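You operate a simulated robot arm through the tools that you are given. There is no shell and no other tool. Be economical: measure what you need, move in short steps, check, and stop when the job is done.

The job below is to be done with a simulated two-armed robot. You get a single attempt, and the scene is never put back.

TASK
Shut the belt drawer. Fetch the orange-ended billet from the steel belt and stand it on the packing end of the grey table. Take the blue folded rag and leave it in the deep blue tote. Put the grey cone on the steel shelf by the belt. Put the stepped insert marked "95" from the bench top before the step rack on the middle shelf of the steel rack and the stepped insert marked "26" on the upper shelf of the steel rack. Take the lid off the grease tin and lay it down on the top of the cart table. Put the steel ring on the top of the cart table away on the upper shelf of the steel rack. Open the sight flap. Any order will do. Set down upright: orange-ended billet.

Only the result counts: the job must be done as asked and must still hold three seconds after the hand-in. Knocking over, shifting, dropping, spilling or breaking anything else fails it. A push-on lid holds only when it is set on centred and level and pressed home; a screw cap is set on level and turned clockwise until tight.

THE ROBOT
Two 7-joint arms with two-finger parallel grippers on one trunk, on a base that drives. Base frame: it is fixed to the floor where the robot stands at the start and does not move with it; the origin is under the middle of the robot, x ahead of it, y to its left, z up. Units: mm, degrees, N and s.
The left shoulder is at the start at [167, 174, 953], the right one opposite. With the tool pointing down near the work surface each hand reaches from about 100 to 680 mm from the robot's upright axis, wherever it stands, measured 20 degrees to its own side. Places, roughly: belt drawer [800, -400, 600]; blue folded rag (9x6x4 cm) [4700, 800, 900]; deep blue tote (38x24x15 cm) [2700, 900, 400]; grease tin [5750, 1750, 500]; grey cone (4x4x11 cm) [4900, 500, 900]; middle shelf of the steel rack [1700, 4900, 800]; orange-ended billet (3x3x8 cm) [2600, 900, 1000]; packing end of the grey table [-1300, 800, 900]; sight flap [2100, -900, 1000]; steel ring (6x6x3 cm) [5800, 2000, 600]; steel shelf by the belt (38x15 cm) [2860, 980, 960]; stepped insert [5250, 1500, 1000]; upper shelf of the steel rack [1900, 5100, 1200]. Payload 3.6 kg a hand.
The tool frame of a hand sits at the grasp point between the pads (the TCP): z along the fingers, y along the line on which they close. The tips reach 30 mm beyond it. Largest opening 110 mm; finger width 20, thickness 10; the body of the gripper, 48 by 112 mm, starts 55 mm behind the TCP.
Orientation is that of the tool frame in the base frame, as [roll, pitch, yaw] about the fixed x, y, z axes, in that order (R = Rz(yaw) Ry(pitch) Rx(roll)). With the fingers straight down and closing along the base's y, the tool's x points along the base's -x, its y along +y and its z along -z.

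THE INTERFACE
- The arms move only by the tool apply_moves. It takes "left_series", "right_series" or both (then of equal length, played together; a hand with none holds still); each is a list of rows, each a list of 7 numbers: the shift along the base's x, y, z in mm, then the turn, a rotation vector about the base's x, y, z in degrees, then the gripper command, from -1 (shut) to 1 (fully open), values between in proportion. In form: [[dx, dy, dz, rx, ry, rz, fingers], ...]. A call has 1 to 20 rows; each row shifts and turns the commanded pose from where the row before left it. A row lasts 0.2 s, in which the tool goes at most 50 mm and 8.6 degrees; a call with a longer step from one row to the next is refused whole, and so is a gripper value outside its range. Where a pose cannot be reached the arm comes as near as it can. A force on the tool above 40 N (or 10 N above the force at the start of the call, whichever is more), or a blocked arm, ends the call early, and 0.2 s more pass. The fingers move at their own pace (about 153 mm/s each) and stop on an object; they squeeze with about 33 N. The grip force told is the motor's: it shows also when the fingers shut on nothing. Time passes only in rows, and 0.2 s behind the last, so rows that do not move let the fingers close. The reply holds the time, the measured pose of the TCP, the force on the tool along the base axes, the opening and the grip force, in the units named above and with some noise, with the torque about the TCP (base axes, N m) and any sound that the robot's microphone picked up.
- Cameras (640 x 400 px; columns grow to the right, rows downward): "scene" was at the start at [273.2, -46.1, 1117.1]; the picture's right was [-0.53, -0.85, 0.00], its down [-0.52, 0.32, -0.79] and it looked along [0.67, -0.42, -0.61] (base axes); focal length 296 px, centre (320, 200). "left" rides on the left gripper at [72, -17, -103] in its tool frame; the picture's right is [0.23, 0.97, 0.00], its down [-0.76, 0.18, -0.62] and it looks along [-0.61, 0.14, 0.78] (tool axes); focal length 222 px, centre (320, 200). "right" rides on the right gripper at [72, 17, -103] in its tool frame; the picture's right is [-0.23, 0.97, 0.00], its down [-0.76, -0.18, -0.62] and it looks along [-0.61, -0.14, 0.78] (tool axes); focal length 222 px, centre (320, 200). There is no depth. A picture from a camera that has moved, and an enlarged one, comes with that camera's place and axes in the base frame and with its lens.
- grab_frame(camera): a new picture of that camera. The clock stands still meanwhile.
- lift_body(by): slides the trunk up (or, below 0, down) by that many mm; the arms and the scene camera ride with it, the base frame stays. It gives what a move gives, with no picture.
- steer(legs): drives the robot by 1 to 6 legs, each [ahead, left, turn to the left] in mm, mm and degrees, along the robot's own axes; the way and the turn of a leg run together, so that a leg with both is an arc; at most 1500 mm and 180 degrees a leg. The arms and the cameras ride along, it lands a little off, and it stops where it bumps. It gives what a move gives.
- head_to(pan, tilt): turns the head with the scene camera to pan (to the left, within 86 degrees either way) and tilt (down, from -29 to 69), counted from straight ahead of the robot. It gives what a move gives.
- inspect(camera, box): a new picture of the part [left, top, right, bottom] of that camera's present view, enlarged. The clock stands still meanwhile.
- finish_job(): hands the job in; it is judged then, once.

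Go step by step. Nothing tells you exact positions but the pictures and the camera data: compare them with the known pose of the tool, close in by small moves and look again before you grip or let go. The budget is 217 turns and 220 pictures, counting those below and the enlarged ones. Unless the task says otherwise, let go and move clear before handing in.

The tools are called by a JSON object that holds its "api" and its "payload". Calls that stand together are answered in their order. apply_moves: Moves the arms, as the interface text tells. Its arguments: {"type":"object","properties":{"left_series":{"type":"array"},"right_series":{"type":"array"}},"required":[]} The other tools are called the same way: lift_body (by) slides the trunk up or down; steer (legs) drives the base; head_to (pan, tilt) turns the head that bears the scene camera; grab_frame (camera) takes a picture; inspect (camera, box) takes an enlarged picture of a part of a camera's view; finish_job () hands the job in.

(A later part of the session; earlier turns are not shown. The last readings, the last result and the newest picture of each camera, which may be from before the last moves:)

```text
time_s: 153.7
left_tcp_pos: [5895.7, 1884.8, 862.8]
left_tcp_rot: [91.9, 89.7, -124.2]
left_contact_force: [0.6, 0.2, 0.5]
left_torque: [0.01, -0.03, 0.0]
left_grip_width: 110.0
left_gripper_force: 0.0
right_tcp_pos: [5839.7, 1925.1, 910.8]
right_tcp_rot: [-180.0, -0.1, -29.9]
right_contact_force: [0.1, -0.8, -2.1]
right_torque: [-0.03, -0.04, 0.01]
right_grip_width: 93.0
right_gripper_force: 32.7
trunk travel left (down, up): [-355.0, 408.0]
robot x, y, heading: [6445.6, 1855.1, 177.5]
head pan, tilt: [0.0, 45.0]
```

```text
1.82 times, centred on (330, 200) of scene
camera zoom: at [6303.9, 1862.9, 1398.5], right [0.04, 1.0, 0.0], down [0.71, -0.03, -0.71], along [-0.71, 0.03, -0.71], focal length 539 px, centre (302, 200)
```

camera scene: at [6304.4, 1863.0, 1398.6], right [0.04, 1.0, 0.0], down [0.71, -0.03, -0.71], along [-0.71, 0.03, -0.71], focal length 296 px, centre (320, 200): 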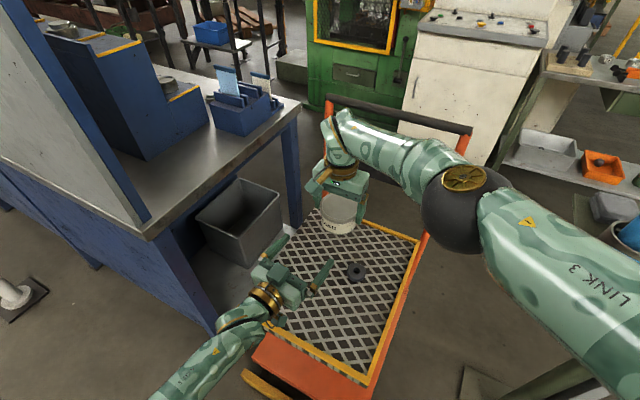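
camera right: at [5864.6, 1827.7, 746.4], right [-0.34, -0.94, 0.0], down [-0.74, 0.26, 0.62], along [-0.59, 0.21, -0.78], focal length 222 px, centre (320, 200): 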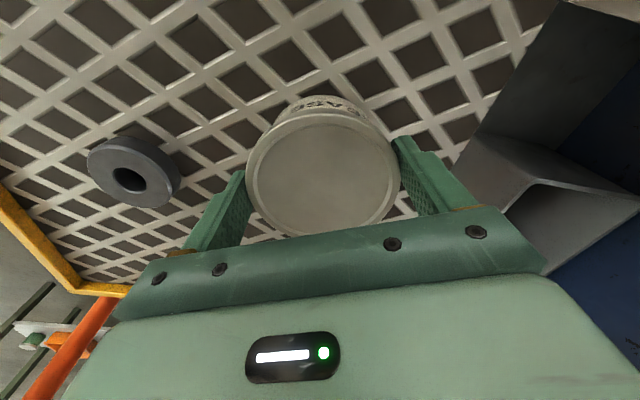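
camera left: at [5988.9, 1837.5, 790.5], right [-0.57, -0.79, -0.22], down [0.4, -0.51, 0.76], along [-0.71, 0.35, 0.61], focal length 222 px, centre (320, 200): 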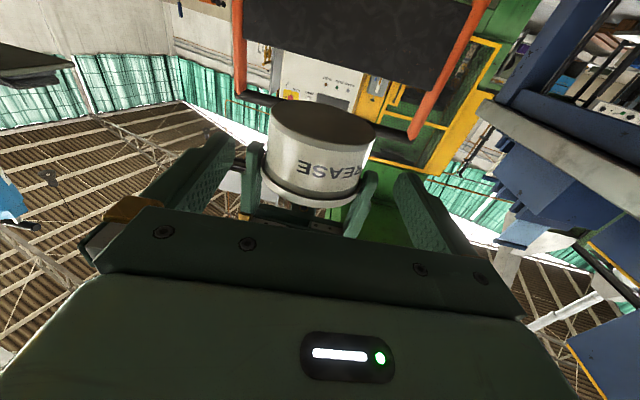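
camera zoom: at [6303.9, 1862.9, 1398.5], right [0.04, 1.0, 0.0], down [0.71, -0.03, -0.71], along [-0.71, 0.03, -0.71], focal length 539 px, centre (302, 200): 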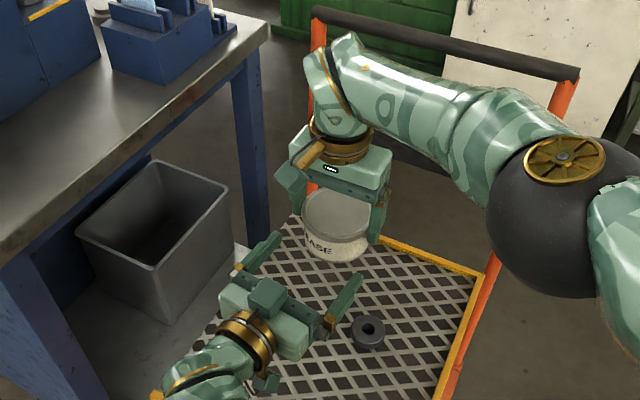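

Well aligned. I'll slide in the last 65 mm and close the left gripper on the body.

{"api": "apply_moves", "payload": {"left_series": [[-13, 9.7, 0, 0, 0, 0, 1], [-13, 9.7, 0, 0, 0, 0, 1], [-13, 9.7, 0, 0, 0, 0, 1], [-12, 9, 0, 0, 0, 0, 1], [0, 0, 0, 0, 0, 0, 1]]}}

{"api": "grab_frame", "payload": {"camera": "left"}}

{"api": "inspect", "payload": {"camera": "scene", "box": [270, 120, 390, 270]}}

```text
time_s: 154.9
left_tcp_pos: [5845.0, 1924.4, 862.5]
left_tcp_rot: [77.3, 89.8, -138.7]
left_contact_force: [-0.1, 0.1, 0.6]
left_torque: [0.04, 0.02, 0.02]
left_grip_width: 109.8
left_gripper_force: 0.2
right_tcp_pos: [5841.3, 1924.9, 911.0]
right_tcp_rot: [179.9, -0.1, -30.0]
right_contact_force: [-0.1, -0.5, -2.7]
right_torque: [0.02, -0.01, 0.0]
right_grip_width: 92.8
right_gripper_force: 33.2
trunk travel left (down, up): [-355.0, 408.0]
robot x, y, heading: [6449.8, 1856.4, 177.7]
head pan, tilt: [0.0, 45.0]
```

```text
161 pictures are left
camera left: at [5937.7, 1876.4, 788.6], right [-0.57, -0.79, -0.22], down [0.4, -0.51, 0.76], along [-0.71, 0.35, 0.61], focal length 222 px, centre (320, 200)
```

left: 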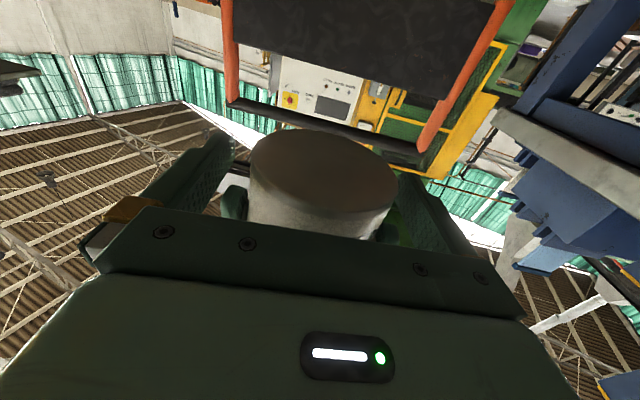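

```text
2.67 times, centred on (330, 195) of scene
camera zoom: at [6304.5, 1862.4, 1398.6], right [0.04, 1.0, 0.0], down [0.71, -0.03, -0.71], along [-0.71, 0.03, -0.71], focal length 791 px, centre (293, 213)
```

zoom: 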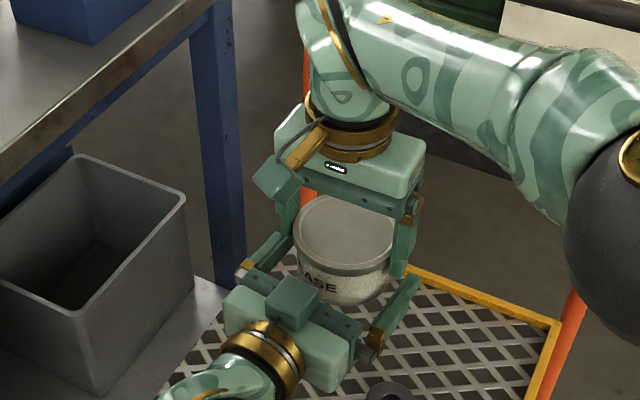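

The left fingers straddle the body. I'll close the left gripper and then pull the lid straight up.

{"api": "apply_moves", "payload": {"left_series": [[0, 0, 0, 0, 0, 0, -1], [0, 0, 0, 0, 0, 0, -1], [0, 0, 0, 0, 0, 0, -1]]}}

{"api": "apply_moves", "payload": {"right_series": [[0, 0, 3, 0, 0, 0, -1], [0, 0, 3, 0, 0, 0, -1], [0, 0, 3, 0, 0, 0, -1], [0, 0, 4, 0, 0, 0, -1], [0, 0, 4, 0, 0, 0, -1], [0, 0, 4, 0, 0, 0, -1]]}}

{"api": "inspect", "payload": {"camera": "scene", "box": [270, 120, 390, 270]}}

```text
time_s: 155.7
left_tcp_pos: [5843.9, 1923.7, 862.2]
left_tcp_rot: [93.2, 89.8, -122.9]
left_contact_force: [-7.6, -5.9, -1.1]
left_torque: [0.13, -0.29, 0.16]
left_grip_width: 85.8
left_gripper_force: 33.3
right_tcp_pos: [5840.1, 1927.0, 911.5]
right_tcp_rot: [-180.0, -0.1, -30.0]
right_contact_force: [7.3, 5.6, 1.3]
right_torque: [0.04, -0.1, -0.08]
right_grip_width: 92.8
right_gripper_force: 33.2
trunk travel left (down, up): [-355.0, 408.0]
robot x, y, heading: [6443.7, 1859.6, 177.5]
head pan, tilt: [0.0, 45.0]
heard: snap
```

```text
time_s: 157.1
left_tcp_pos: [5843.1, 1923.4, 861.6]
left_tcp_rot: [78.6, 89.7, -137.4]
left_contact_force: [-5.8, -11.8, 2.4]
left_torque: [0.63, -0.38, 0.05]
left_grip_width: 86.1
left_gripper_force: 33.4
right_tcp_pos: [5837.3, 1923.2, 932.1]
right_tcp_rot: [179.9, 0.0, -29.9]
right_contact_force: [5.3, 11.7, -5.7]
right_torque: [0.19, -0.07, 0.0]
right_grip_width: 92.9
right_gripper_force: 32.6
trunk travel left (down, up): [-355.0, 408.0]
robot x, y, heading: [6443.9, 1857.1, 177.6]
head pan, tilt: [0.0, 45.0]
```

```text
2.67 times, centred on (330, 195) of scene
camera zoom: at [6304.4, 1862.5, 1398.6], right [0.04, 1.0, 0.0], down [0.71, -0.03, -0.71], along [-0.71, 0.03, -0.71], focal length 791 px, centre (293, 213)
```

zoom: 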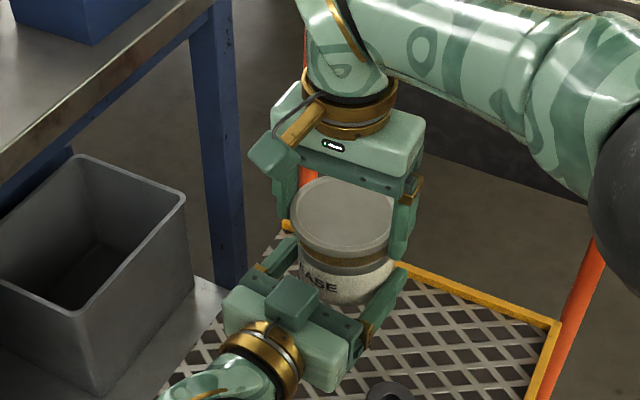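

The snap was the lid releasing; the neck of the tin is visible. I'll pull the lid fully clear.

{"api": "apply_moves", "payload": {"right_series": [[0, 0, 10, 0, 0, 0, -1], [0, 0, 15, 0, 0, 0, -1], [0, 0, 20, 0, 0, 0, -1], [0, 0, 25, 0, 0, 0, -1], [0, 20, 10, 0, 0, 0, -1], [0, 40, 0, 0, 0, 0, -1], [0, 40, 0, 0, 0, 0, -1], [0, 40, 0, 0, 0, 0, -1]]}}

{"api": "grab_frame", "payload": {"camera": "scene"}}

```text
time_s: 158.9
left_tcp_pos: [5843.9, 1925.5, 861.1]
left_tcp_rot: [87.2, 89.8, -129.0]
left_contact_force: [0.3, -0.2, -3.4]
left_torque: [-0.04, -0.04, 0.0]
left_grip_width: 86.1
left_gripper_force: 32.7
right_tcp_pos: [5839.4, 2062.2, 1012.4]
right_tcp_rot: [-180.0, -0.1, -30.0]
right_contact_force: [0.4, 0.1, -0.2]
right_torque: [-0.02, 0.01, 0.01]
right_grip_width: 92.9
right_gripper_force: 33.2
trunk travel left (down, up): [-355.0, 408.0]
robot x, y, heading: [6442.5, 1855.6, 177.3]
head pan, tilt: [0.0, 45.0]
```

```text
158 pictures are left
camera scene: at [6304.4, 1863.7, 1398.6], right [0.04, 1.0, 0.0], down [0.71, -0.03, -0.71], along [-0.71, 0.03, -0.71], focal length 296 px, centre (320, 200)
```

scene: 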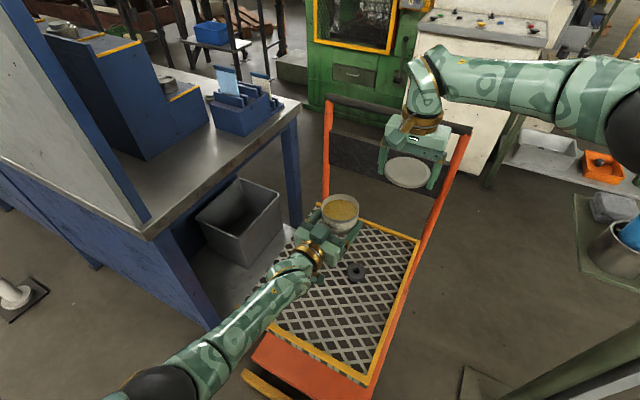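

The lid is off with no spill. I'll swing the tin aside with the left hand and bring the lid down over a free spot near [5950,1975] on the cart.

{"api": "apply_moves", "payload": {"left_series": [[12, -34, 4, 0, 0, 0, -1], [12, -34, 4, 0, 0, 0, -1], [12, -34, 4, 0, 0, 0, -1], [12, -34, 4, 0, 0, 0, -1], [12, -34, 4, 0, 0, 0, -1], [0, 0, 0, 0, 0, 0, -1], [0, 0, 0, 0, 0, 0, -1], [0, 0, 0, 0, 0, 0, -1]], "right_series": [[0, 0, -20, 0, 0, 0, -1], [10, -5, -38, 0, 0, 0, -1], [16, -12, -38, 0, 0, 0, -1], [17, -14, -38, 0, 0, 0, -1], [17, -14, -38, 0, 0, 0, -1], [17, -14, -38, 0, 0, 0, -1], [17, -14, -38, 0, 0, 0, -1], [17, -14, -38, 0, 0, 0, -1]]}}

{"api": "grab_frame", "payload": {"camera": "scene"}}

{"api": "grab_frame", "payload": {"camera": "right"}}

```text
time_s: 160.7
left_tcp_pos: [5902.9, 1752.9, 883.6]
left_tcp_rot: [78.0, 89.8, -138.3]
left_contact_force: [-0.1, -0.3, -4.1]
left_torque: [0.01, -0.05, 0.01]
left_grip_width: 86.1
left_gripper_force: 33.0
right_tcp_pos: [5947.7, 1974.7, 725.3]
right_tcp_rot: [180.0, 0.0, -30.1]
right_contact_force: [-0.2, 0.3, 0.6]
right_torque: [0.0, 0.05, 0.02]
right_grip_width: 92.6
right_gripper_force: 33.4
trunk travel left (down, up): [-355.0, 408.0]
robot x, y, heading: [6449.4, 1858.0, 177.7]
head pan, tilt: [0.0, 45.0]
```

```text
157 pictures are left
camera scene: at [6304.4, 1862.3, 1398.6], right [0.04, 1.0, 0.0], down [0.71, -0.03, -0.71], along [-0.71, 0.03, -0.71], focal length 296 px, centre (320, 200)
```

scene: 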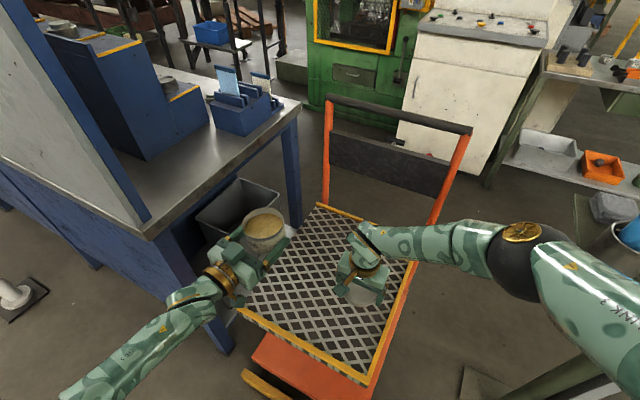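

```text
156 pictures are left
camera right: at [6004.3, 1925.1, 830.8], right [-0.68, -0.73, 0.0], down [-0.57, 0.54, 0.62], along [-0.45, 0.43, -0.78], focal length 222 px, centre (320, 200)
```

right: 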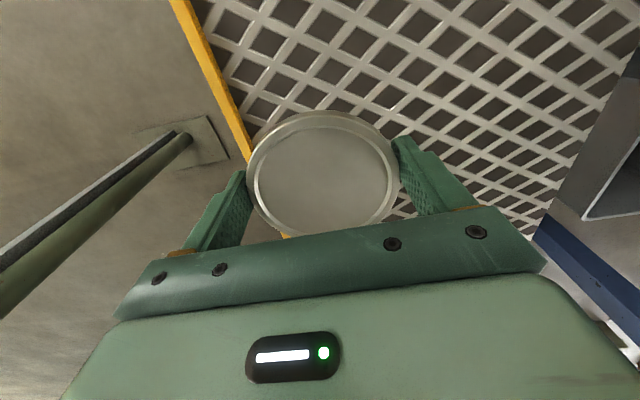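

There is 100 mm of clearance to the edge and about 45 mm to the ring. Lowering the lid.

{"api": "apply_moves", "payload": {"right_series": [[0, 0, -35, 0, 0, 0, -1], [0, 0, -35, 0, 0, 0, -1], [0, 0, -20, 0, 0, 0, -1], [0, 0, -8, 0, 0, 0, -1], [0, 0, -3, 0, 0, 0, -1], [0, 0, -3, 0, 0, 0, -1], [0, 0, -2, 0, 0, 0, -1], [0, 0, -2, 0, 0, 0, -1], [0, 0, -2, 0, 0, 0, -1]]}}

{"api": "inspect", "payload": {"camera": "scene", "box": [300, 200, 460, 340]}}

```text
time_s: 162.7
left_tcp_pos: [5903.5, 1754.7, 883.5]
left_tcp_rot: [75.8, 89.8, -140.3]
left_contact_force: [0.1, 0.1, -2.1]
left_torque: [-0.03, 0.02, -0.02]
left_grip_width: 86.3
left_gripper_force: 32.5
right_tcp_pos: [5963.7, 1971.9, 651.6]
right_tcp_rot: [180.0, 0.0, -29.9]
right_contact_force: [-0.7, 0.2, -0.7]
right_torque: [0.02, -0.03, 0.02]
right_grip_width: 92.9
right_gripper_force: 33.3
right hand out of reach, approached as far as the arm can: row 2, 3, 4, 6, 9
trunk travel left (down, up): [-355.0, 408.0]
robot x, y, heading: [6443.4, 1860.6, 177.7]
head pan, tilt: [0.0, 45.0]
```

```text
2.86 times, centred on (380, 270) of scene
camera zoom: at [6304.5, 1862.4, 1398.6], right [0.04, 1.0, 0.0], down [0.71, -0.03, -0.71], along [-0.71, 0.03, -0.71], focal length 847 px, centre (149, 0)
```

zoom: 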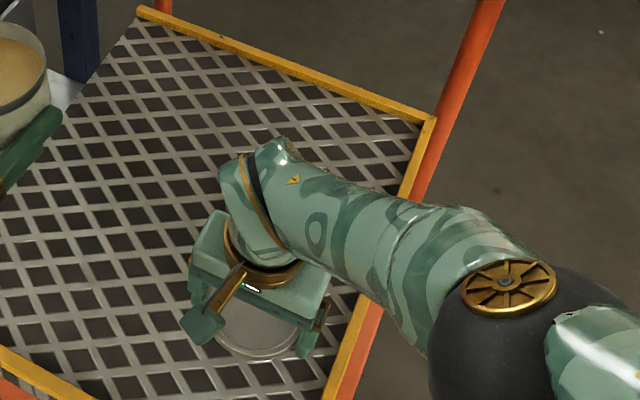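

The trunk is too high for this depth. I'll raise the hand a little, lower the trunk, then descend again.

{"api": "apply_moves", "payload": {"right_series": [[-4, 0, 30, 0, 0, 0, -1], [-4, 0, 40, 0, 0, 0, -1]]}}

{"api": "lift_body", "payload": {"by": -90}}

{"api": "apply_moves", "payload": {"right_series": [[0, 0, -8, 0, 0, 0, -1], [0, 0, -3, 0, 0, 0, -1], [0, 0, 0, 0, 0, 0, -1]]}}

```text
time_s: 163.3
left_tcp_pos: [5903.0, 1753.7, 883.5]
left_tcp_rot: [70.0, 89.8, -146.1]
left_contact_force: [-0.2, 0.3, -2.9]
left_torque: [-0.02, -0.02, -0.01]
left_grip_width: 85.8
left_gripper_force: 33.2
right_tcp_pos: [5955.8, 1973.1, 723.0]
right_tcp_rot: [179.9, -0.1, -30.0]
right_contact_force: [0.2, 0.4, -0.1]
right_torque: [0.0, -0.02, -0.03]
right_grip_width: 92.8
right_gripper_force: 32.7
trunk travel left (down, up): [-355.0, 408.0]
robot x, y, heading: [6446.3, 1855.7, 177.5]
head pan, tilt: [0.0, 45.0]
```

```text
time_s: 164.5
left_tcp_pos: [5904.6, 1754.7, 793.5]
left_tcp_rot: [62.4, 89.8, -153.7]
left_contact_force: [-0.7, -0.2, -3.0]
left_torque: [-0.02, 0.0, 0.02]
left_grip_width: 86.1
left_gripper_force: 33.2
right_tcp_pos: [5957.0, 1972.9, 632.3]
right_tcp_rot: [179.9, -0.1, -30.0]
right_contact_force: [0.4, -0.2, -0.3]
right_torque: [0.03, 0.01, -0.02]
right_grip_width: 92.9
right_gripper_force: 32.2
trunk travel left (down, up): [-265.0, 498.0]
robot x, y, heading: [6448.0, 1859.8, 177.7]
head pan, tilt: [0.0, 45.0]
```

```text
time_s: 165.3
left_tcp_pos: [5903.2, 1754.5, 792.6]
left_tcp_rot: [77.1, 89.9, -139.0]
left_contact_force: [-0.3, 0.1, -3.1]
left_torque: [0.0, -0.02, 0.01]
left_grip_width: 86.0
left_gripper_force: 33.3
right_tcp_pos: [5957.2, 1973.5, 621.2]
right_tcp_rot: [-180.0, -0.1, -30.0]
right_contact_force: [0.7, -0.3, 0.2]
right_torque: [0.02, 0.0, 0.0]
right_grip_width: 92.9
right_gripper_force: 33.4
trunk travel left (down, up): [-265.0, 498.0]
robot x, y, heading: [6446.4, 1857.9, 177.5]
head pan, tilt: [0.0, 45.0]
```

{"api": "apply_moves", "payload": {"right_series": [[0, 0, -2, 0, 0, 0, -1], [0, 0, -2, 0, 0, 0, -1], [0, 0, -2, 0, 0, 0, -1], [0, 0, -1, 0, 0, 0, -1]]}}

{"api": "grab_frame", "payload": {"camera": "right"}}

```text
time_s: 166.3
left_tcp_pos: [5903.4, 1754.4, 794.1]
left_tcp_rot: [75.9, 89.7, -140.3]
left_contact_force: [-0.8, -0.2, -2.6]
left_torque: [-0.05, -0.1, 0.0]
left_grip_width: 86.2
left_gripper_force: 32.9
right_tcp_pos: [5957.4, 1970.7, 612.6]
right_tcp_rot: [179.9, -0.1, -29.9]
right_contact_force: [0.0, 0.5, -0.2]
right_torque: [0.0, 0.0, -0.02]
right_grip_width: 92.8
right_gripper_force: 32.8
trunk travel left (down, up): [-265.0, 498.0]
robot x, y, heading: [6447.3, 1856.2, 177.6]
head pan, tilt: [0.0, 45.0]
```

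```text
154 pictures are left
camera right: at [6012.6, 1921.3, 717.8], right [-0.68, -0.73, 0.0], down [-0.57, 0.53, 0.62], along [-0.45, 0.42, -0.78], focal length 222 px, centre (320, 200)
```

right: 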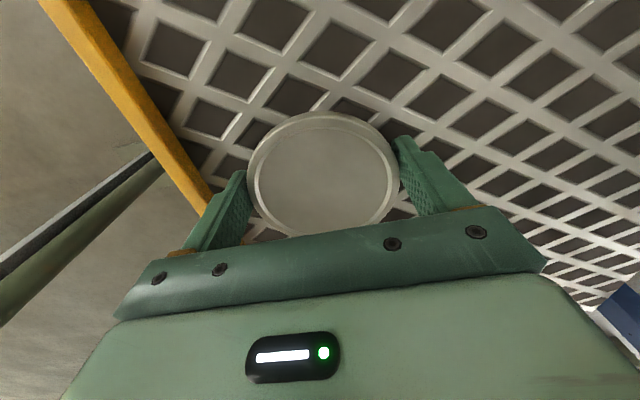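

No contact yet; I'll keep lowering in small steps.

{"api": "apply_moves", "payload": {"right_series": [[0, 0, -2, 0, 0, 0, -1], [0, 0, -2, 0, 0, 0, -1], [0, 0, -2, 0, 0, 0, -1], [0, 0, 0, 0, 0, 0, -1]]}}

{"api": "inspect", "payload": {"camera": "scene", "box": [280, 200, 440, 340]}}

```text
time_s: 167.3
left_tcp_pos: [5906.8, 1754.7, 794.8]
left_tcp_rot: [50.5, 89.7, -165.5]
left_contact_force: [-0.3, 0.2, -3.5]
left_torque: [-0.05, 0.0, 0.0]
left_grip_width: 85.9
left_gripper_force: 33.3
right_tcp_pos: [5957.0, 1971.5, 610.4]
right_tcp_rot: [179.9, 0.1, -30.0]
right_contact_force: [5.5, 2.7, 35.0]
right_torque: [1.54, -1.19, -0.15]
right_grip_width: 92.9
right_gripper_force: 32.9
trunk travel left (down, up): [-265.0, 498.0]
robot x, y, heading: [6446.6, 1858.1, 177.7]
head pan, tilt: [0.0, 45.0]
```

```text
2.86 times, centred on (360, 270) of scene
camera zoom: at [6271.8, 1863.4, 1307.7], right [0.04, 1.0, 0.0], down [0.71, -0.03, -0.71], along [-0.71, 0.03, -0.71], focal length 847 px, centre (206, 0)
```

zoom: 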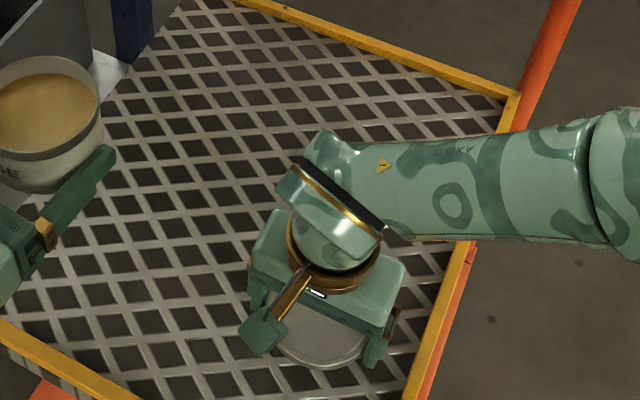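

Contact at z 611, so the table top is at about 580. I'll ease off, release the lid and rise.

{"api": "apply_moves", "payload": {"right_series": [[0, 0, 1.5, 0, 0, 0, -1], [0, 0, 0, 0, 0, 0, 0.9], [0, 0, 0, 0, 0, 0, 1], [0, 0, 20, 0, 0, 0, 1], [0, 0, 40, 0, 0, 0, 1], [0, 0, 40, 0, 0, 0, 1], [0, 0, 40, 0, 0, 0, 1], [0, 0, 40, 0, 0, 0, 1], [0, 0, 40, 0, 0, 0, 1]]}}

{"api": "grab_frame", "payload": {"camera": "scene"}}

{"api": "grab_frame", "payload": {"camera": "right"}}

```text
time_s: 169.3
left_tcp_pos: [5904.7, 1754.4, 792.3]
left_tcp_rot: [71.0, 89.8, -145.3]
left_contact_force: [0.1, 0.9, -2.8]
left_torque: [-0.05, -0.01, -0.02]
left_grip_width: 86.0
left_gripper_force: 33.1
right_tcp_pos: [5959.3, 1973.4, 824.5]
right_tcp_rot: [180.0, -0.2, -30.0]
right_contact_force: [0.0, 0.4, -0.3]
right_torque: [0.0, 0.01, 0.06]
right_grip_width: 110.0
right_gripper_force: 0.0
trunk travel left (down, up): [-265.0, 498.0]
robot x, y, heading: [6443.6, 1856.9, 177.5]
head pan, tilt: [0.0, 45.0]
```

```text
152 pictures are left
camera scene: at [6268.8, 1863.9, 1306.8], right [0.04, 1.0, 0.0], down [0.71, -0.03, -0.71], along [-0.71, 0.03, -0.71], focal length 296 px, centre (320, 200)
```

scene: 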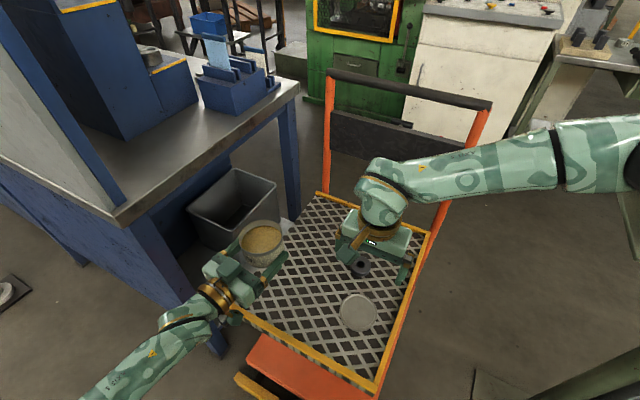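

```text
151 pictures are left
camera right: at [6013.8, 1922.3, 929.5], right [-0.68, -0.73, 0.0], down [-0.57, 0.53, 0.62], along [-0.45, 0.43, -0.78], focal length 222 px, centre (320, 200)
```

right: 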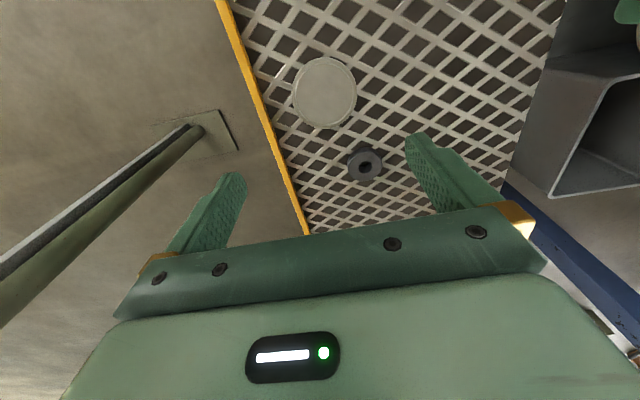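

The lid lies flat on the cart. Now I'll hand the tin over to the right hand from above: raise the right hand, move the tin under it.

{"api": "apply_moves", "payload": {"right_series": [[0, 0, 35, 0, 0, 0, 1], [0, 0, 35, 0, 0, 0, 1], [-20, -15, 30, 0, 0, 0, 1], [-20, -20, 0, 0, 0, 0, 1], [-20, -20, 0, 0, 0, 0, 1], [-19, -18, 0, 0, 0, 0, 1], [0, 0, 0, 0, 0, 0, 1], [0, 0, 0, 0, 0, 0, 1]], "left_series": [[0, 0, 0, 0, 0, 0, -1], [0, 0, 0, 0, 0, 0, -1], [0, 0, 0, 0, 0, 0, -1], [-5, 30, 0, 0, 0, 0, -1], [-5, 30, 0, 0, 0, 0, -1], [-5, 30, 0, 0, 0, 0, -1], [-5, 30, 0, 0, 0, 0, -1], [-2, 23, 0, 0, 0, 0, -1]]}}

{"api": "grab_frame", "payload": {"camera": "right"}}

{"api": "grab_frame", "payload": {"camera": "scene"}}

```text
time_s: 171.1
left_tcp_pos: [5883.5, 1898.5, 791.7]
left_tcp_rot: [93.4, 89.8, -122.7]
left_contact_force: [-0.3, 0.9, -3.2]
left_torque: [0.0, -0.02, 0.04]
left_grip_width: 86.0
left_gripper_force: 33.0
right_tcp_pos: [5876.7, 1898.1, 925.1]
right_tcp_rot: [180.0, -0.1, -29.9]
right_contact_force: [-0.6, -0.9, -0.3]
right_torque: [0.04, 0.01, 0.0]
right_grip_width: 110.0
right_gripper_force: 0.1
trunk travel left (down, up): [-265.0, 498.0]
robot x, y, heading: [6445.5, 1858.1, 177.5]
head pan, tilt: [0.0, 45.0]
```

```text
150 pictures are left
camera right: at [5931.9, 1847.6, 1029.3], right [-0.68, -0.73, 0.0], down [-0.57, 0.53, 0.62], along [-0.45, 0.42, -0.78], focal length 222 px, centre (320, 200)
```

right: 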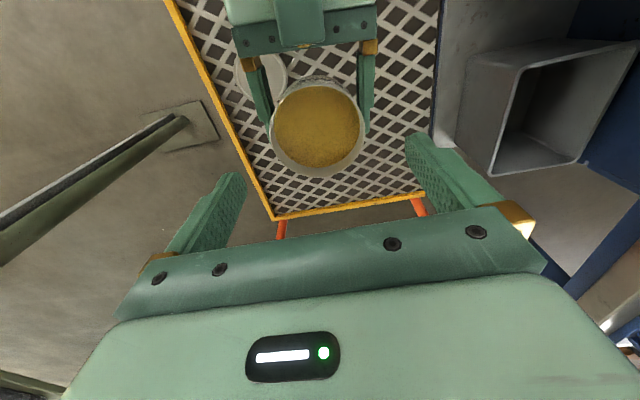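

```text
149 pictures are left
camera scene: at [6268.2, 1864.3, 1306.7], right [0.04, 1.0, 0.0], down [0.71, -0.03, -0.71], along [-0.71, 0.03, -0.71], focal length 296 px, centre (320, 200)
```

scene: 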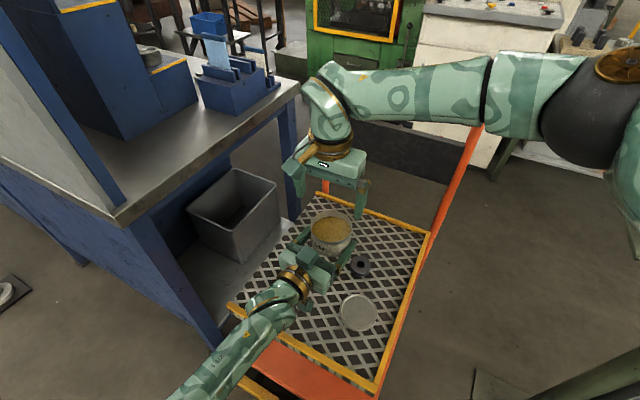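

The right hand is exactly above the tin. Descending to the rim and gripping.

{"api": "apply_moves", "payload": {"right_series": [[0, 1, -30, 0, 0, 0, 1], [0, 1, -30, 0, 0, 0, 1], [0, 0, -15, 0, 0, 0, 1], [0, 0, -7, 0, 0, 0, 1], [0, 0, 0, 0, 0, 0, 1]]}}

{"api": "inspect", "payload": {"camera": "scene", "box": [260, 130, 400, 300]}}

{"api": "grab_frame", "payload": {"camera": "right"}}

```text
time_s: 172.3
left_tcp_pos: [5883.5, 1897.8, 792.1]
left_tcp_rot: [78.5, 89.8, -137.7]
left_contact_force: [0.9, -0.2, -2.7]
left_torque: [-0.01, -0.02, 0.0]
left_grip_width: 85.7
left_gripper_force: 33.0
right_tcp_pos: [5878.3, 1901.6, 845.2]
right_tcp_rot: [-180.0, -0.1, -30.0]
right_contact_force: [-0.1, 0.3, 0.1]
right_torque: [0.0, 0.01, 0.0]
right_grip_width: 109.9
right_gripper_force: 0.0
trunk travel left (down, up): [-265.0, 498.0]
robot x, y, heading: [6448.2, 1854.9, 177.6]
head pan, tilt: [0.0, 45.0]
```

```text
2.35 times, centred on (330, 215) of scene
camera zoom: at [6268.3, 1864.1, 1306.8], right [0.04, 1.0, 0.0], down [0.71, -0.03, -0.71], along [-0.71, 0.03, -0.71], focal length 698 px, centre (296, 165)
```

zoom: 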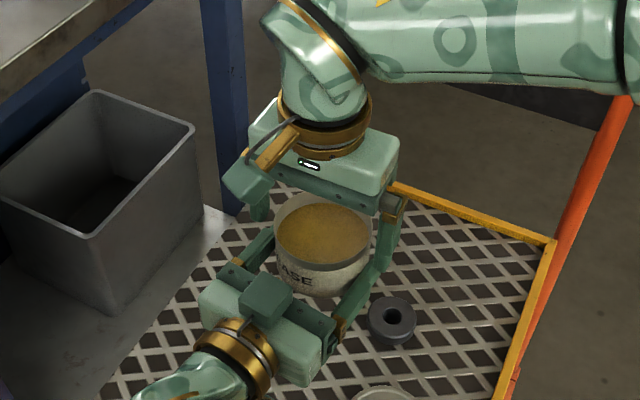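

```text
147 pictures are left
camera right: at [5932.6, 1851.3, 950.0], right [-0.68, -0.73, 0.0], down [-0.57, 0.53, 0.62], along [-0.45, 0.43, -0.78], focal length 222 px, centre (320, 200)
```

right: 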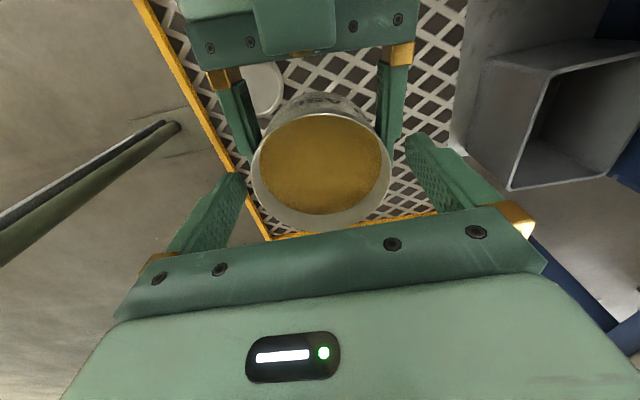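

{"api": "apply_moves", "payload": {"right_series": [[0, 0, -5, 0, 0, 0, 1], [0, 0, 0, 0, 0, 0, -1], [0, 0, 0, 0, 0, 0, -1], [0, 0, 0, 0, 0, 0, -1]]}}

{"api": "inspect", "payload": {"camera": "scene", "box": [260, 130, 400, 300]}}

```text
time_s: 173.3
left_tcp_pos: [5882.4, 1898.2, 791.2]
left_tcp_rot: [78.8, 89.8, -137.2]
left_contact_force: [1.8, 3.9, -3.3]
left_torque: [-0.22, -0.05, 0.0]
left_grip_width: 85.8
left_gripper_force: 32.8
right_tcp_pos: [5877.6, 1902.4, 840.3]
right_tcp_rot: [-179.9, -0.1, -29.9]
right_contact_force: [-1.2, -3.4, 0.0]
right_torque: [0.1, 0.05, 0.01]
right_grip_width: 85.7
right_gripper_force: 32.8
trunk travel left (down, up): [-265.0, 498.0]
robot x, y, heading: [6445.3, 1861.2, 177.2]
head pan, tilt: [0.0, 45.0]
```

```text
2.35 times, centred on (330, 215) of scene
camera zoom: at [6268.3, 1864.1, 1306.8], right [0.04, 1.0, 0.0], down [0.71, -0.03, -0.71], along [-0.71, 0.03, -0.71], focal length 698 px, centre (296, 165)
```

zoom: 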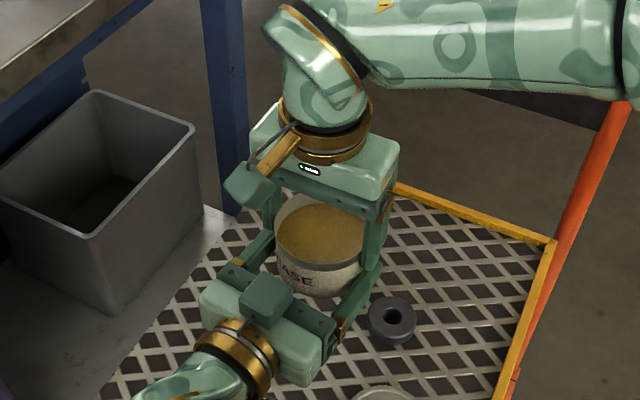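

The right hand holds the tin at 85.7 mm. I'll release the left hand and withdraw it.

{"api": "apply_moves", "payload": {"left_series": [[0, 0, 0, 0, 0, 0, 1], [0, 0, 0, 0, 0, 0, 1], [14, -10, 0, 0, 0, 0, 1], [16, -12, 0, 0, 0, 0, 1], [20, -15, 0, 0, 0, 0, 1], [24, -18, 0, 0, 0, 0, 1], [24, -18, 0, 0, 0, 0, 1], [24, -18, 0, 0, 0, 0, 1]]}}

{"api": "grab_frame", "payload": {"camera": "scene"}}

```text
time_s: 175.1
left_tcp_pos: [6004.5, 1807.7, 792.5]
left_tcp_rot: [65.5, 89.8, -150.8]
left_contact_force: [-0.3, -0.3, 0.7]
left_torque: [0.0, 0.0, 0.05]
left_grip_width: 110.0
left_gripper_force: 0.1
right_tcp_pos: [5877.9, 1902.5, 841.3]
right_tcp_rot: [180.0, -0.1, -30.0]
right_contact_force: [-0.4, -0.3, -0.7]
right_torque: [-0.03, -0.01, 0.01]
right_grip_width: 85.8
right_gripper_force: 33.3
trunk travel left (down, up): [-265.0, 498.0]
robot x, y, heading: [6445.5, 1859.8, 177.3]
head pan, tilt: [0.0, 45.0]
```

```text
145 pictures are left
camera scene: at [6268.8, 1863.7, 1306.9], right [0.04, 1.0, 0.0], down [0.71, -0.03, -0.71], along [-0.71, 0.03, -0.71], focal length 296 px, centre (320, 200)
```

scene: 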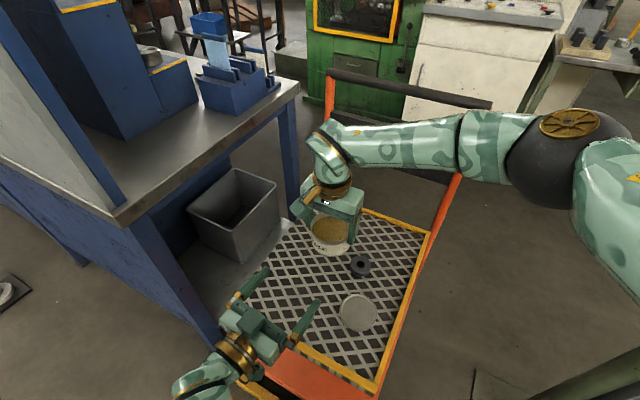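

I'll carry the tin back toward its original spot near [5795,1856] and lower it.

{"api": "apply_moves", "payload": {"right_series": [[-20, -11, -30, 0, 0, 0, -1], [-20, -11, -40, 0, 0, 0, -1], [-20, -11, -40, 0, 0, 0, -1], [-20, -12, -40, 0, 0, 0, -1], [0, 0, -25, 0, 0, 0, -1], [0, 0, -10, 0, 0, 0, -1]]}}

{"api": "grab_frame", "payload": {"camera": "scene"}}

```text
time_s: 176.5
left_tcp_pos: [6004.5, 1807.2, 793.6]
left_tcp_rot: [75.4, 89.8, -140.8]
left_contact_force: [0.1, 0.5, 0.0]
left_torque: [-0.01, -0.03, -0.01]
left_grip_width: 109.9
left_gripper_force: 0.0
right_tcp_pos: [5865.2, 1874.9, 722.0]
right_tcp_rot: [180.0, -0.1, -29.9]
right_contact_force: [-0.5, 0.3, 0.1]
right_torque: [-0.03, 0.0, 0.01]
right_grip_width: 85.8
right_gripper_force: 33.6
right hand out of reach, approached as far as the arm can: row 2, 3, 4, 5, 6
trunk travel left (down, up): [-265.0, 498.0]
robot x, y, heading: [6446.9, 1855.5, 177.5]
head pan, tilt: [0.0, 45.0]
```

```text
144 pictures are left
camera scene: at [6268.3, 1864.1, 1306.7], right [0.04, 1.0, 0.0], down [0.71, -0.03, -0.71], along [-0.71, 0.03, -0.71], focal length 296 px, centre (320, 200)
```

scene: 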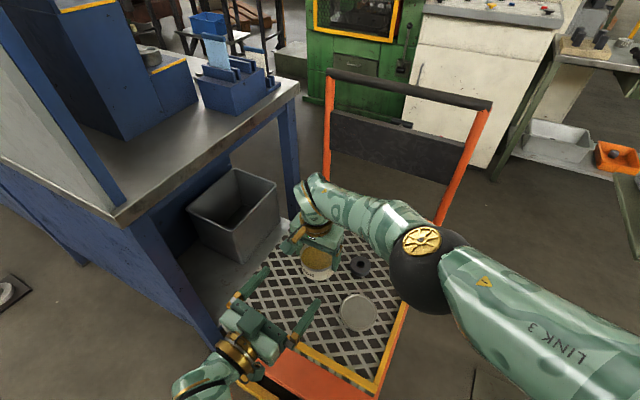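

The reach is short in this posture. I'll lift the tin again, fold the left hand back to pointing down, then turn the robot back and lower the trunk.

{"api": "apply_moves", "payload": {"right_series": [[3, 6, 40, 0, 0, 0, -1], [3, 7, 40, 0, 0, 0, -1], [3, 7, 40, 0, 0, 0, -1], [3, 7, 20, 0, 0, 0, -1], [0, 0, 0, 0, 0, 0, -1], [0, 0, 0, 0, 0, 0, -1], [0, 0, 0, 0, 0, 0, -1], [0, 0, 0, 0, 0, 0, -1], [0, 0, 0, 0, 0, 0, -1], [0, 0, 0, 0, 0, 0, -1], [0, 0, 0, 0, 0, 0, -1]], "left_series": [[12, -17, 6, -4.88, -6.6, 0, 1], [12, -17, 6, -4.88, -6.6, 0, 1], [12, -17, 6, -4.88, -6.6, 0, 1], [12, -17, 6, -4.88, -6.6, 0, 1], [12, -17, 6, -4.88, -6.6, 0, 1], [12, -17, 6, -4.88, -6.6, 0, 1], [12, -17, 6, -4.88, -6.6, 0, 1], [12, -17, 6, -4.88, -6.6, 0, 1], [12, -17, 6, -4.88, -6.6, 0, 1], [12, -17, 6, -4.88, -6.6, 0, 1], [12, -17, 6, -4.88, -6.6, 0, 1]]}}

{"api": "steer", "payload": {"legs": [[0, 0, 24]]}}

{"api": "grab_frame", "payload": {"camera": "scene"}}

```text
time_s: 178.9
left_tcp_pos: [6124.7, 1620.6, 850.7]
left_tcp_rot: [179.6, -0.4, -36.7]
left_contact_force: [0.9, 0.0, 0.3]
left_torque: [0.0, 0.02, 0.03]
left_grip_width: 110.1
left_gripper_force: 0.0
left hand out of reach, approached as far as the arm can: row 7, 8
right_tcp_pos: [5875.6, 1899.2, 861.4]
right_tcp_rot: [-180.0, -0.1, -29.9]
right_contact_force: [-0.1, -1.6, -3.9]
right_torque: [0.0, -0.04, -0.03]
right_grip_width: 85.8
right_gripper_force: 33.5
trunk travel left (down, up): [-265.0, 498.0]
robot x, y, heading: [6445.4, 1853.0, 177.6]
head pan, tilt: [0.0, 45.0]
```

```text
time_s: 180.6
left_tcp_pos: [6246.6, 1510.5, 850.2]
left_tcp_rot: [179.7, -0.2, -13.1]
left_contact_force: [0.2, 0.2, -0.5]
left_torque: [-0.01, -0.02, 0.01]
left_grip_width: 110.2
left_gripper_force: 0.1
right_tcp_pos: [5907.3, 1665.8, 862.3]
right_tcp_rot: [179.9, 0.0, -6.3]
right_contact_force: [-1.1, -0.5, -2.4]
right_torque: [-0.02, -0.01, 0.02]
right_grip_width: 86.0
right_gripper_force: 32.6
trunk travel left (down, up): [-265.0, 498.0]
robot x, y, heading: [6449.8, 1859.3, -159.0]
head pan, tilt: [0.0, 45.0]
```

```text
143 pictures are left
camera scene: at [6280.4, 1792.2, 1306.8], right [-0.36, 0.93, 0.0], down [0.66, 0.26, -0.71], along [-0.66, -0.26, -0.71], focal length 296 px, centre (320, 200)
```

scene: 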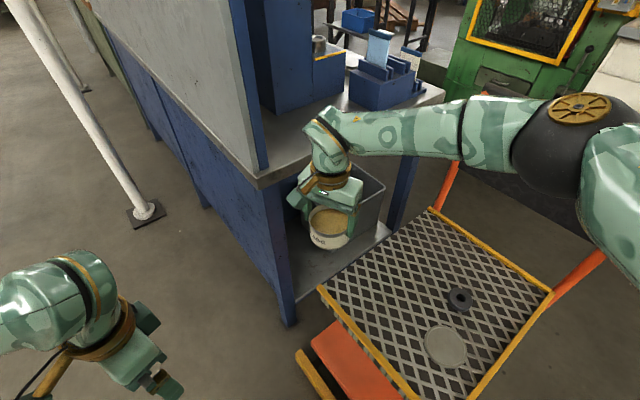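

Now I'll move the tin over its old spot and lower the trunk.

{"api": "apply_moves", "payload": {"right_series": [[0, 40, 0, 0, 0, 0, -1], [-20, 40, 0, 0, 0, 0, -1], [-30, 40, 0, 0, 0, 0, -1], [-31, 36, 0, 0, 0, 0, -1], [-31, 34, 0, 0, 0, 0, -1]]}}

{"api": "lift_body", "payload": {"by": -110}}

{"api": "apply_moves", "payload": {"right_series": [[0, 0, -40, 0, 0, 0, -1], [0, 0, -30, 0, 0, 0, -1], [0, 0, -20, 0, 0, 0, -1], [0, 0, 0, 0, 0, 0, -1]]}}

{"api": "inspect", "payload": {"camera": "scene", "box": [320, 120, 560, 320]}}

```text
time_s: 181.8
left_tcp_pos: [6246.9, 1510.7, 850.7]
left_tcp_rot: [179.7, -0.3, -13.0]
left_contact_force: [0.2, 0.7, 0.5]
left_torque: [0.04, 0.01, 0.0]
left_grip_width: 110.0
left_gripper_force: 0.0
right_tcp_pos: [5795.5, 1852.6, 862.6]
right_tcp_rot: [180.0, -0.2, -6.2]
right_contact_force: [-0.3, -0.6, -3.0]
right_torque: [-0.01, -0.03, 0.01]
right_grip_width: 85.6
right_gripper_force: 33.1
trunk travel left (down, up): [-265.0, 498.0]
robot x, y, heading: [6444.5, 1854.6, -158.7]
head pan, tilt: [0.0, 45.0]
```

```text
time_s: 183.2
left_tcp_pos: [6243.4, 1509.6, 716.5]
left_tcp_rot: [-176.9, -5.2, -13.1]
left_contact_force: [0.9, 0.2, 0.2]
left_torque: [-0.02, -0.02, 0.01]
left_grip_width: 109.9
left_gripper_force: 0.1
right_tcp_pos: [5794.7, 1856.6, 753.2]
right_tcp_rot: [-180.0, 0.0, -6.2]
right_contact_force: [0.2, 0.9, -3.1]
right_torque: [-0.02, -0.03, -0.01]
right_grip_width: 86.2
right_gripper_force: 32.8
trunk travel left (down, up): [-155.0, 608.0]
robot x, y, heading: [6445.0, 1858.3, -158.7]
head pan, tilt: [0.0, 45.0]
```

```text
time_s: 184.2
left_tcp_pos: [6243.9, 1510.5, 716.6]
left_tcp_rot: [-176.9, -5.3, -13.1]
left_contact_force: [0.0, 0.1, 0.3]
left_torque: [0.01, -0.01, -0.01]
left_grip_width: 110.1
left_gripper_force: 0.0
right_tcp_pos: [5795.8, 1853.8, 662.1]
right_tcp_rot: [-180.0, -0.1, -6.2]
right_contact_force: [-1.6, 0.2, -3.2]
right_torque: [0.01, -0.02, 0.0]
right_grip_width: 85.9
right_gripper_force: 33.5
trunk travel left (down, up): [-155.0, 608.0]
robot x, y, heading: [6451.4, 1854.8, -159.1]
head pan, tilt: [0.0, 45.0]
```

```text
2.00 times, centred on (440, 220) of scene
camera zoom: at [6226.0, 1771.7, 1192.0], right [-0.36, 0.93, 0.0], down [0.66, 0.26, -0.71], along [-0.66, -0.26, -0.71], focal length 593 px, centre (80, 160)
```

zoom: 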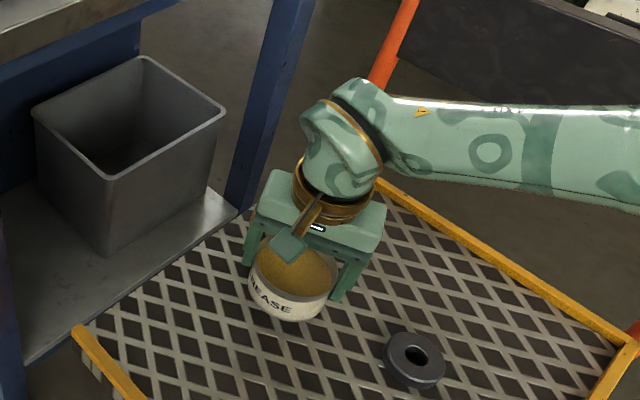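

Lowering the last 20 mm carefully until contact.

{"api": "apply_moves", "payload": {"right_series": [[0, 0, -8, 0, 0, 0, -1], [0, 0, -5, 0, 0, 0, -1], [0, 0, -3, 0, 0, 0, -1], [0, 0, -2, 0, 0, 0, -1], [0, 0, -1.5, 0, 0, 0, -1], [0, 0, 0, 0, 0, 0, -1]]}}

```text
time_s: 185.6
left_tcp_pos: [6243.2, 1509.8, 715.5]
left_tcp_rot: [-176.8, -5.2, -13.1]
left_contact_force: [-0.1, 0.0, -0.6]
left_torque: [-0.01, -0.01, 0.0]
left_grip_width: 110.1
left_gripper_force: 0.0
right_tcp_pos: [5795.3, 1855.9, 642.0]
right_tcp_rot: [-180.0, -0.1, -6.1]
right_contact_force: [-0.1, 0.6, -2.4]
right_torque: [-0.02, -0.03, 0.01]
right_grip_width: 85.5
right_gripper_force: 33.4
trunk travel left (down, up): [-155.0, 608.0]
robot x, y, heading: [6446.0, 1858.8, -158.9]
head pan, tilt: [0.0, 45.0]
```

{"api": "apply_moves", "payload": {"right_series": [[0, 0, -1.5, 0, 0, 0, -1], [0, 0, -1.5, 0, 0, 0, -1], [0, 0, -1, 0, 0, 0, -1]]}}

```text
time_s: 186.4
left_tcp_pos: [6244.7, 1510.4, 716.4]
left_tcp_rot: [-176.9, -5.1, -13.1]
left_contact_force: [-0.6, 0.1, -0.5]
left_torque: [-0.02, 0.03, -0.02]
left_grip_width: 110.1
left_gripper_force: 0.0
right_tcp_pos: [5795.6, 1856.8, 640.5]
right_tcp_rot: [180.0, 0.2, -6.3]
right_contact_force: [2.8, 3.7, 13.9]
right_torque: [-0.35, 0.26, 0.01]
right_grip_width: 85.9
right_gripper_force: 33.2
trunk travel left (down, up): [-155.0, 608.0]
robot x, y, heading: [6447.3, 1854.5, -158.8]
head pan, tilt: [0.0, 45.0]
```

Contact made. I'll release the tin, rise, and move over the ring at about [5828,1996].

{"api": "apply_moves", "payload": {"right_series": [[0, 0, 0.5, 0, 0, 0, 0.9], [0, 0, 0, 0, 0, 0, 1], [0, 0, 25, 0, 0, 0, 1], [0, 0, 40, 0, 0, 0, 1], [8, 35, 25, 0, 0, 0, 1], [8, 35, 0, 0, 0, 0, 1], [8, 35, 0, 0, 0, 0, 1], [8, 34, 0, 0, 0, 0, 1]]}}

{"api": "grab_frame", "payload": {"camera": "right"}}

{"api": "grab_frame", "payload": {"camera": "scene"}}

```text
time_s: 188.2
left_tcp_pos: [6244.1, 1510.2, 716.6]
left_tcp_rot: [-176.9, -5.2, -13.1]
left_contact_force: [0.0, 0.4, 0.3]
left_torque: [0.02, 0.02, 0.0]
left_grip_width: 110.1
left_gripper_force: 0.1
right_tcp_pos: [5828.0, 1996.1, 733.6]
right_tcp_rot: [180.0, 0.0, -6.2]
right_contact_force: [-0.8, 0.2, -0.2]
right_torque: [-0.03, -0.02, 0.01]
right_grip_width: 109.8
right_gripper_force: 0.2
trunk travel left (down, up): [-155.0, 608.0]
robot x, y, heading: [6448.6, 1855.5, -159.0]
head pan, tilt: [0.0, 45.0]
```

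```text
141 pictures are left
camera right: at [5898.5, 1971.1, 837.7], right [-0.33, -0.94, 0.0], down [-0.74, 0.26, 0.62], along [-0.59, 0.21, -0.78], focal length 222 px, centre (320, 200)
```

right: 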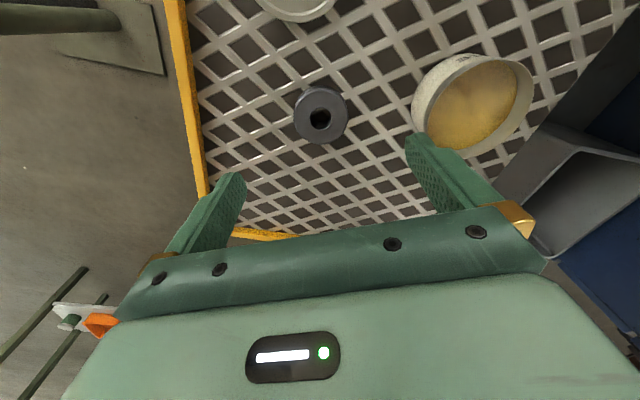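

```text
140 pictures are left
camera scene: at [6226.5, 1772.2, 1192.2], right [-0.36, 0.93, 0.0], down [0.66, 0.26, -0.71], along [-0.66, -0.26, -0.71], focal length 296 px, centre (320, 200)
```

scene: 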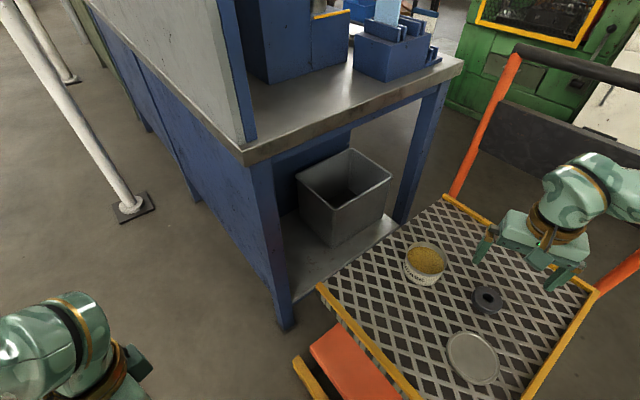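

Aligned over the ring. Descending and gripping.

{"api": "apply_moves", "payload": {"right_series": [[0, 0, -40, 0, 0, 0, 1], [0, 0, -40, 0, 0, 0, 1], [0, 0, -25, 0, 0, 0, 0.6], [0, 0, -9, 0, 0, 0, 0.5], [0, 0, -4, 0, 0, 0, 0.4], [0, 0, 0, 0, 0, 0, -1], [0, 0, 0, 0, 0, 0, -1], [0, 0, 0, 0, 0, 0, -1]]}}

{"api": "grab_frame", "payload": {"camera": "right"}}

```text
time_s: 190.0
left_tcp_pos: [6243.7, 1509.9, 716.4]
left_tcp_rot: [-176.9, -5.4, -13.0]
left_contact_force: [0.3, 0.1, -0.6]
left_torque: [0.02, -0.02, 0.05]
left_grip_width: 110.4
left_gripper_force: 0.0
right_tcp_pos: [5827.8, 1994.7, 611.4]
right_tcp_rot: [179.9, -0.2, -6.1]
right_contact_force: [-0.3, 0.8, -0.7]
right_torque: [-0.02, 0.02, -0.02]
right_grip_width: 57.2
right_gripper_force: 32.7
trunk travel left (down, up): [-155.0, 608.0]
robot x, y, heading: [6446.8, 1856.0, -158.7]
head pan, tilt: [0.0, 45.0]
```

```text
139 pictures are left
camera right: at [5898.0, 1971.0, 716.4], right [-0.33, -0.94, 0.0], down [-0.74, 0.26, 0.62], along [-0.59, 0.21, -0.78], focal length 222 px, centre (320, 200)
```

right: 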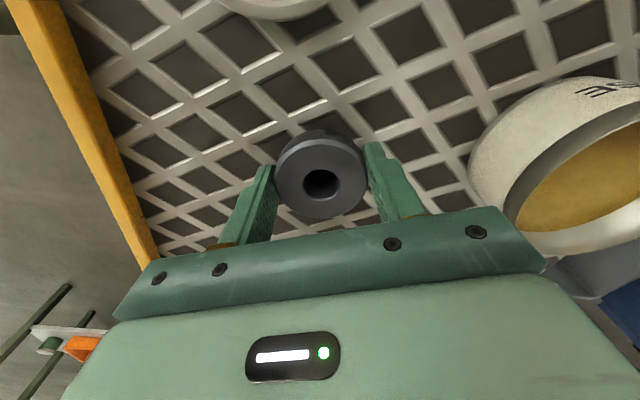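

The ring is held. I'll lift it, fold the arm back and raise the trunk for travel.

{"api": "apply_moves", "payload": {"right_series": [[0, 0, 30, 0, 0, 0, -1], [0, 0, 40, 0, 0, 0, -1], [0, 0, 40, 0, 0, 0, -1], [0, 0, 40, 0, 0, 0, -1], [28, -2, 20, 0, 0, 0, -1], [28, -2, 10, 0, 0, 0, -1], [28, -2, 0, 0, 0, 0, -1], [28, -2, 0, 0, 0, 0, -1], [28, -2, 0, 0, 0, 0, -1], [28, -2, 0, 0, 0, 0, -1]]}}

{"api": "lift_body", "payload": {"by": 400}}

{"api": "grab_frame", "payload": {"camera": "scene"}}

```text
time_s: 192.2
left_tcp_pos: [6243.3, 1509.6, 715.6]
left_tcp_rot: [-176.9, -5.2, -13.1]
left_contact_force: [-0.4, 0.2, -0.6]
left_torque: [-0.01, 0.0, 0.0]
left_grip_width: 110.1
left_gripper_force: 0.0
right_tcp_pos: [5996.8, 1984.1, 790.6]
right_tcp_rot: [179.9, -0.1, -6.3]
right_contact_force: [-0.3, 0.0, -3.1]
right_torque: [0.02, -0.03, 0.02]
right_grip_width: 56.9
right_gripper_force: 33.3
trunk travel left (down, up): [-155.0, 608.0]
robot x, y, heading: [6450.1, 1856.3, -158.7]
head pan, tilt: [0.0, 45.0]
```

```text
time_s: 196.0
left_tcp_pos: [6243.0, 1509.3, 1115.3]
left_tcp_rot: [-176.9, -5.2, -13.2]
left_contact_force: [-0.4, -0.3, -0.3]
left_torque: [0.0, 0.02, -0.01]
left_grip_width: 109.9
left_gripper_force: 0.1
right_tcp_pos: [5994.9, 1982.6, 1190.8]
right_tcp_rot: [-180.0, -0.2, -6.2]
right_contact_force: [1.3, -0.5, -4.3]
right_torque: [0.0, -0.01, 0.04]
right_grip_width: 57.0
right_gripper_force: 32.7
trunk travel left (down, up): [-555.0, 208.0]
robot x, y, heading: [6444.5, 1857.7, -158.8]
head pan, tilt: [0.0, 45.0]
```

```text
138 pictures are left
camera scene: at [6352.3, 1821.0, 1600.0], right [-0.36, 0.93, 0.0], down [0.66, 0.26, -0.71], along [-0.66, -0.26, -0.71], focal length 296 px, centre (320, 200)
```

scene: 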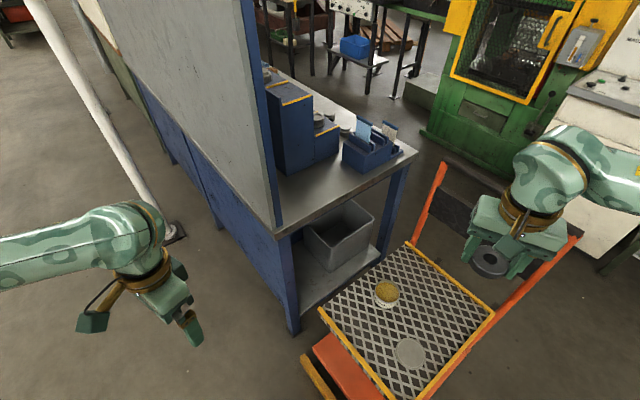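

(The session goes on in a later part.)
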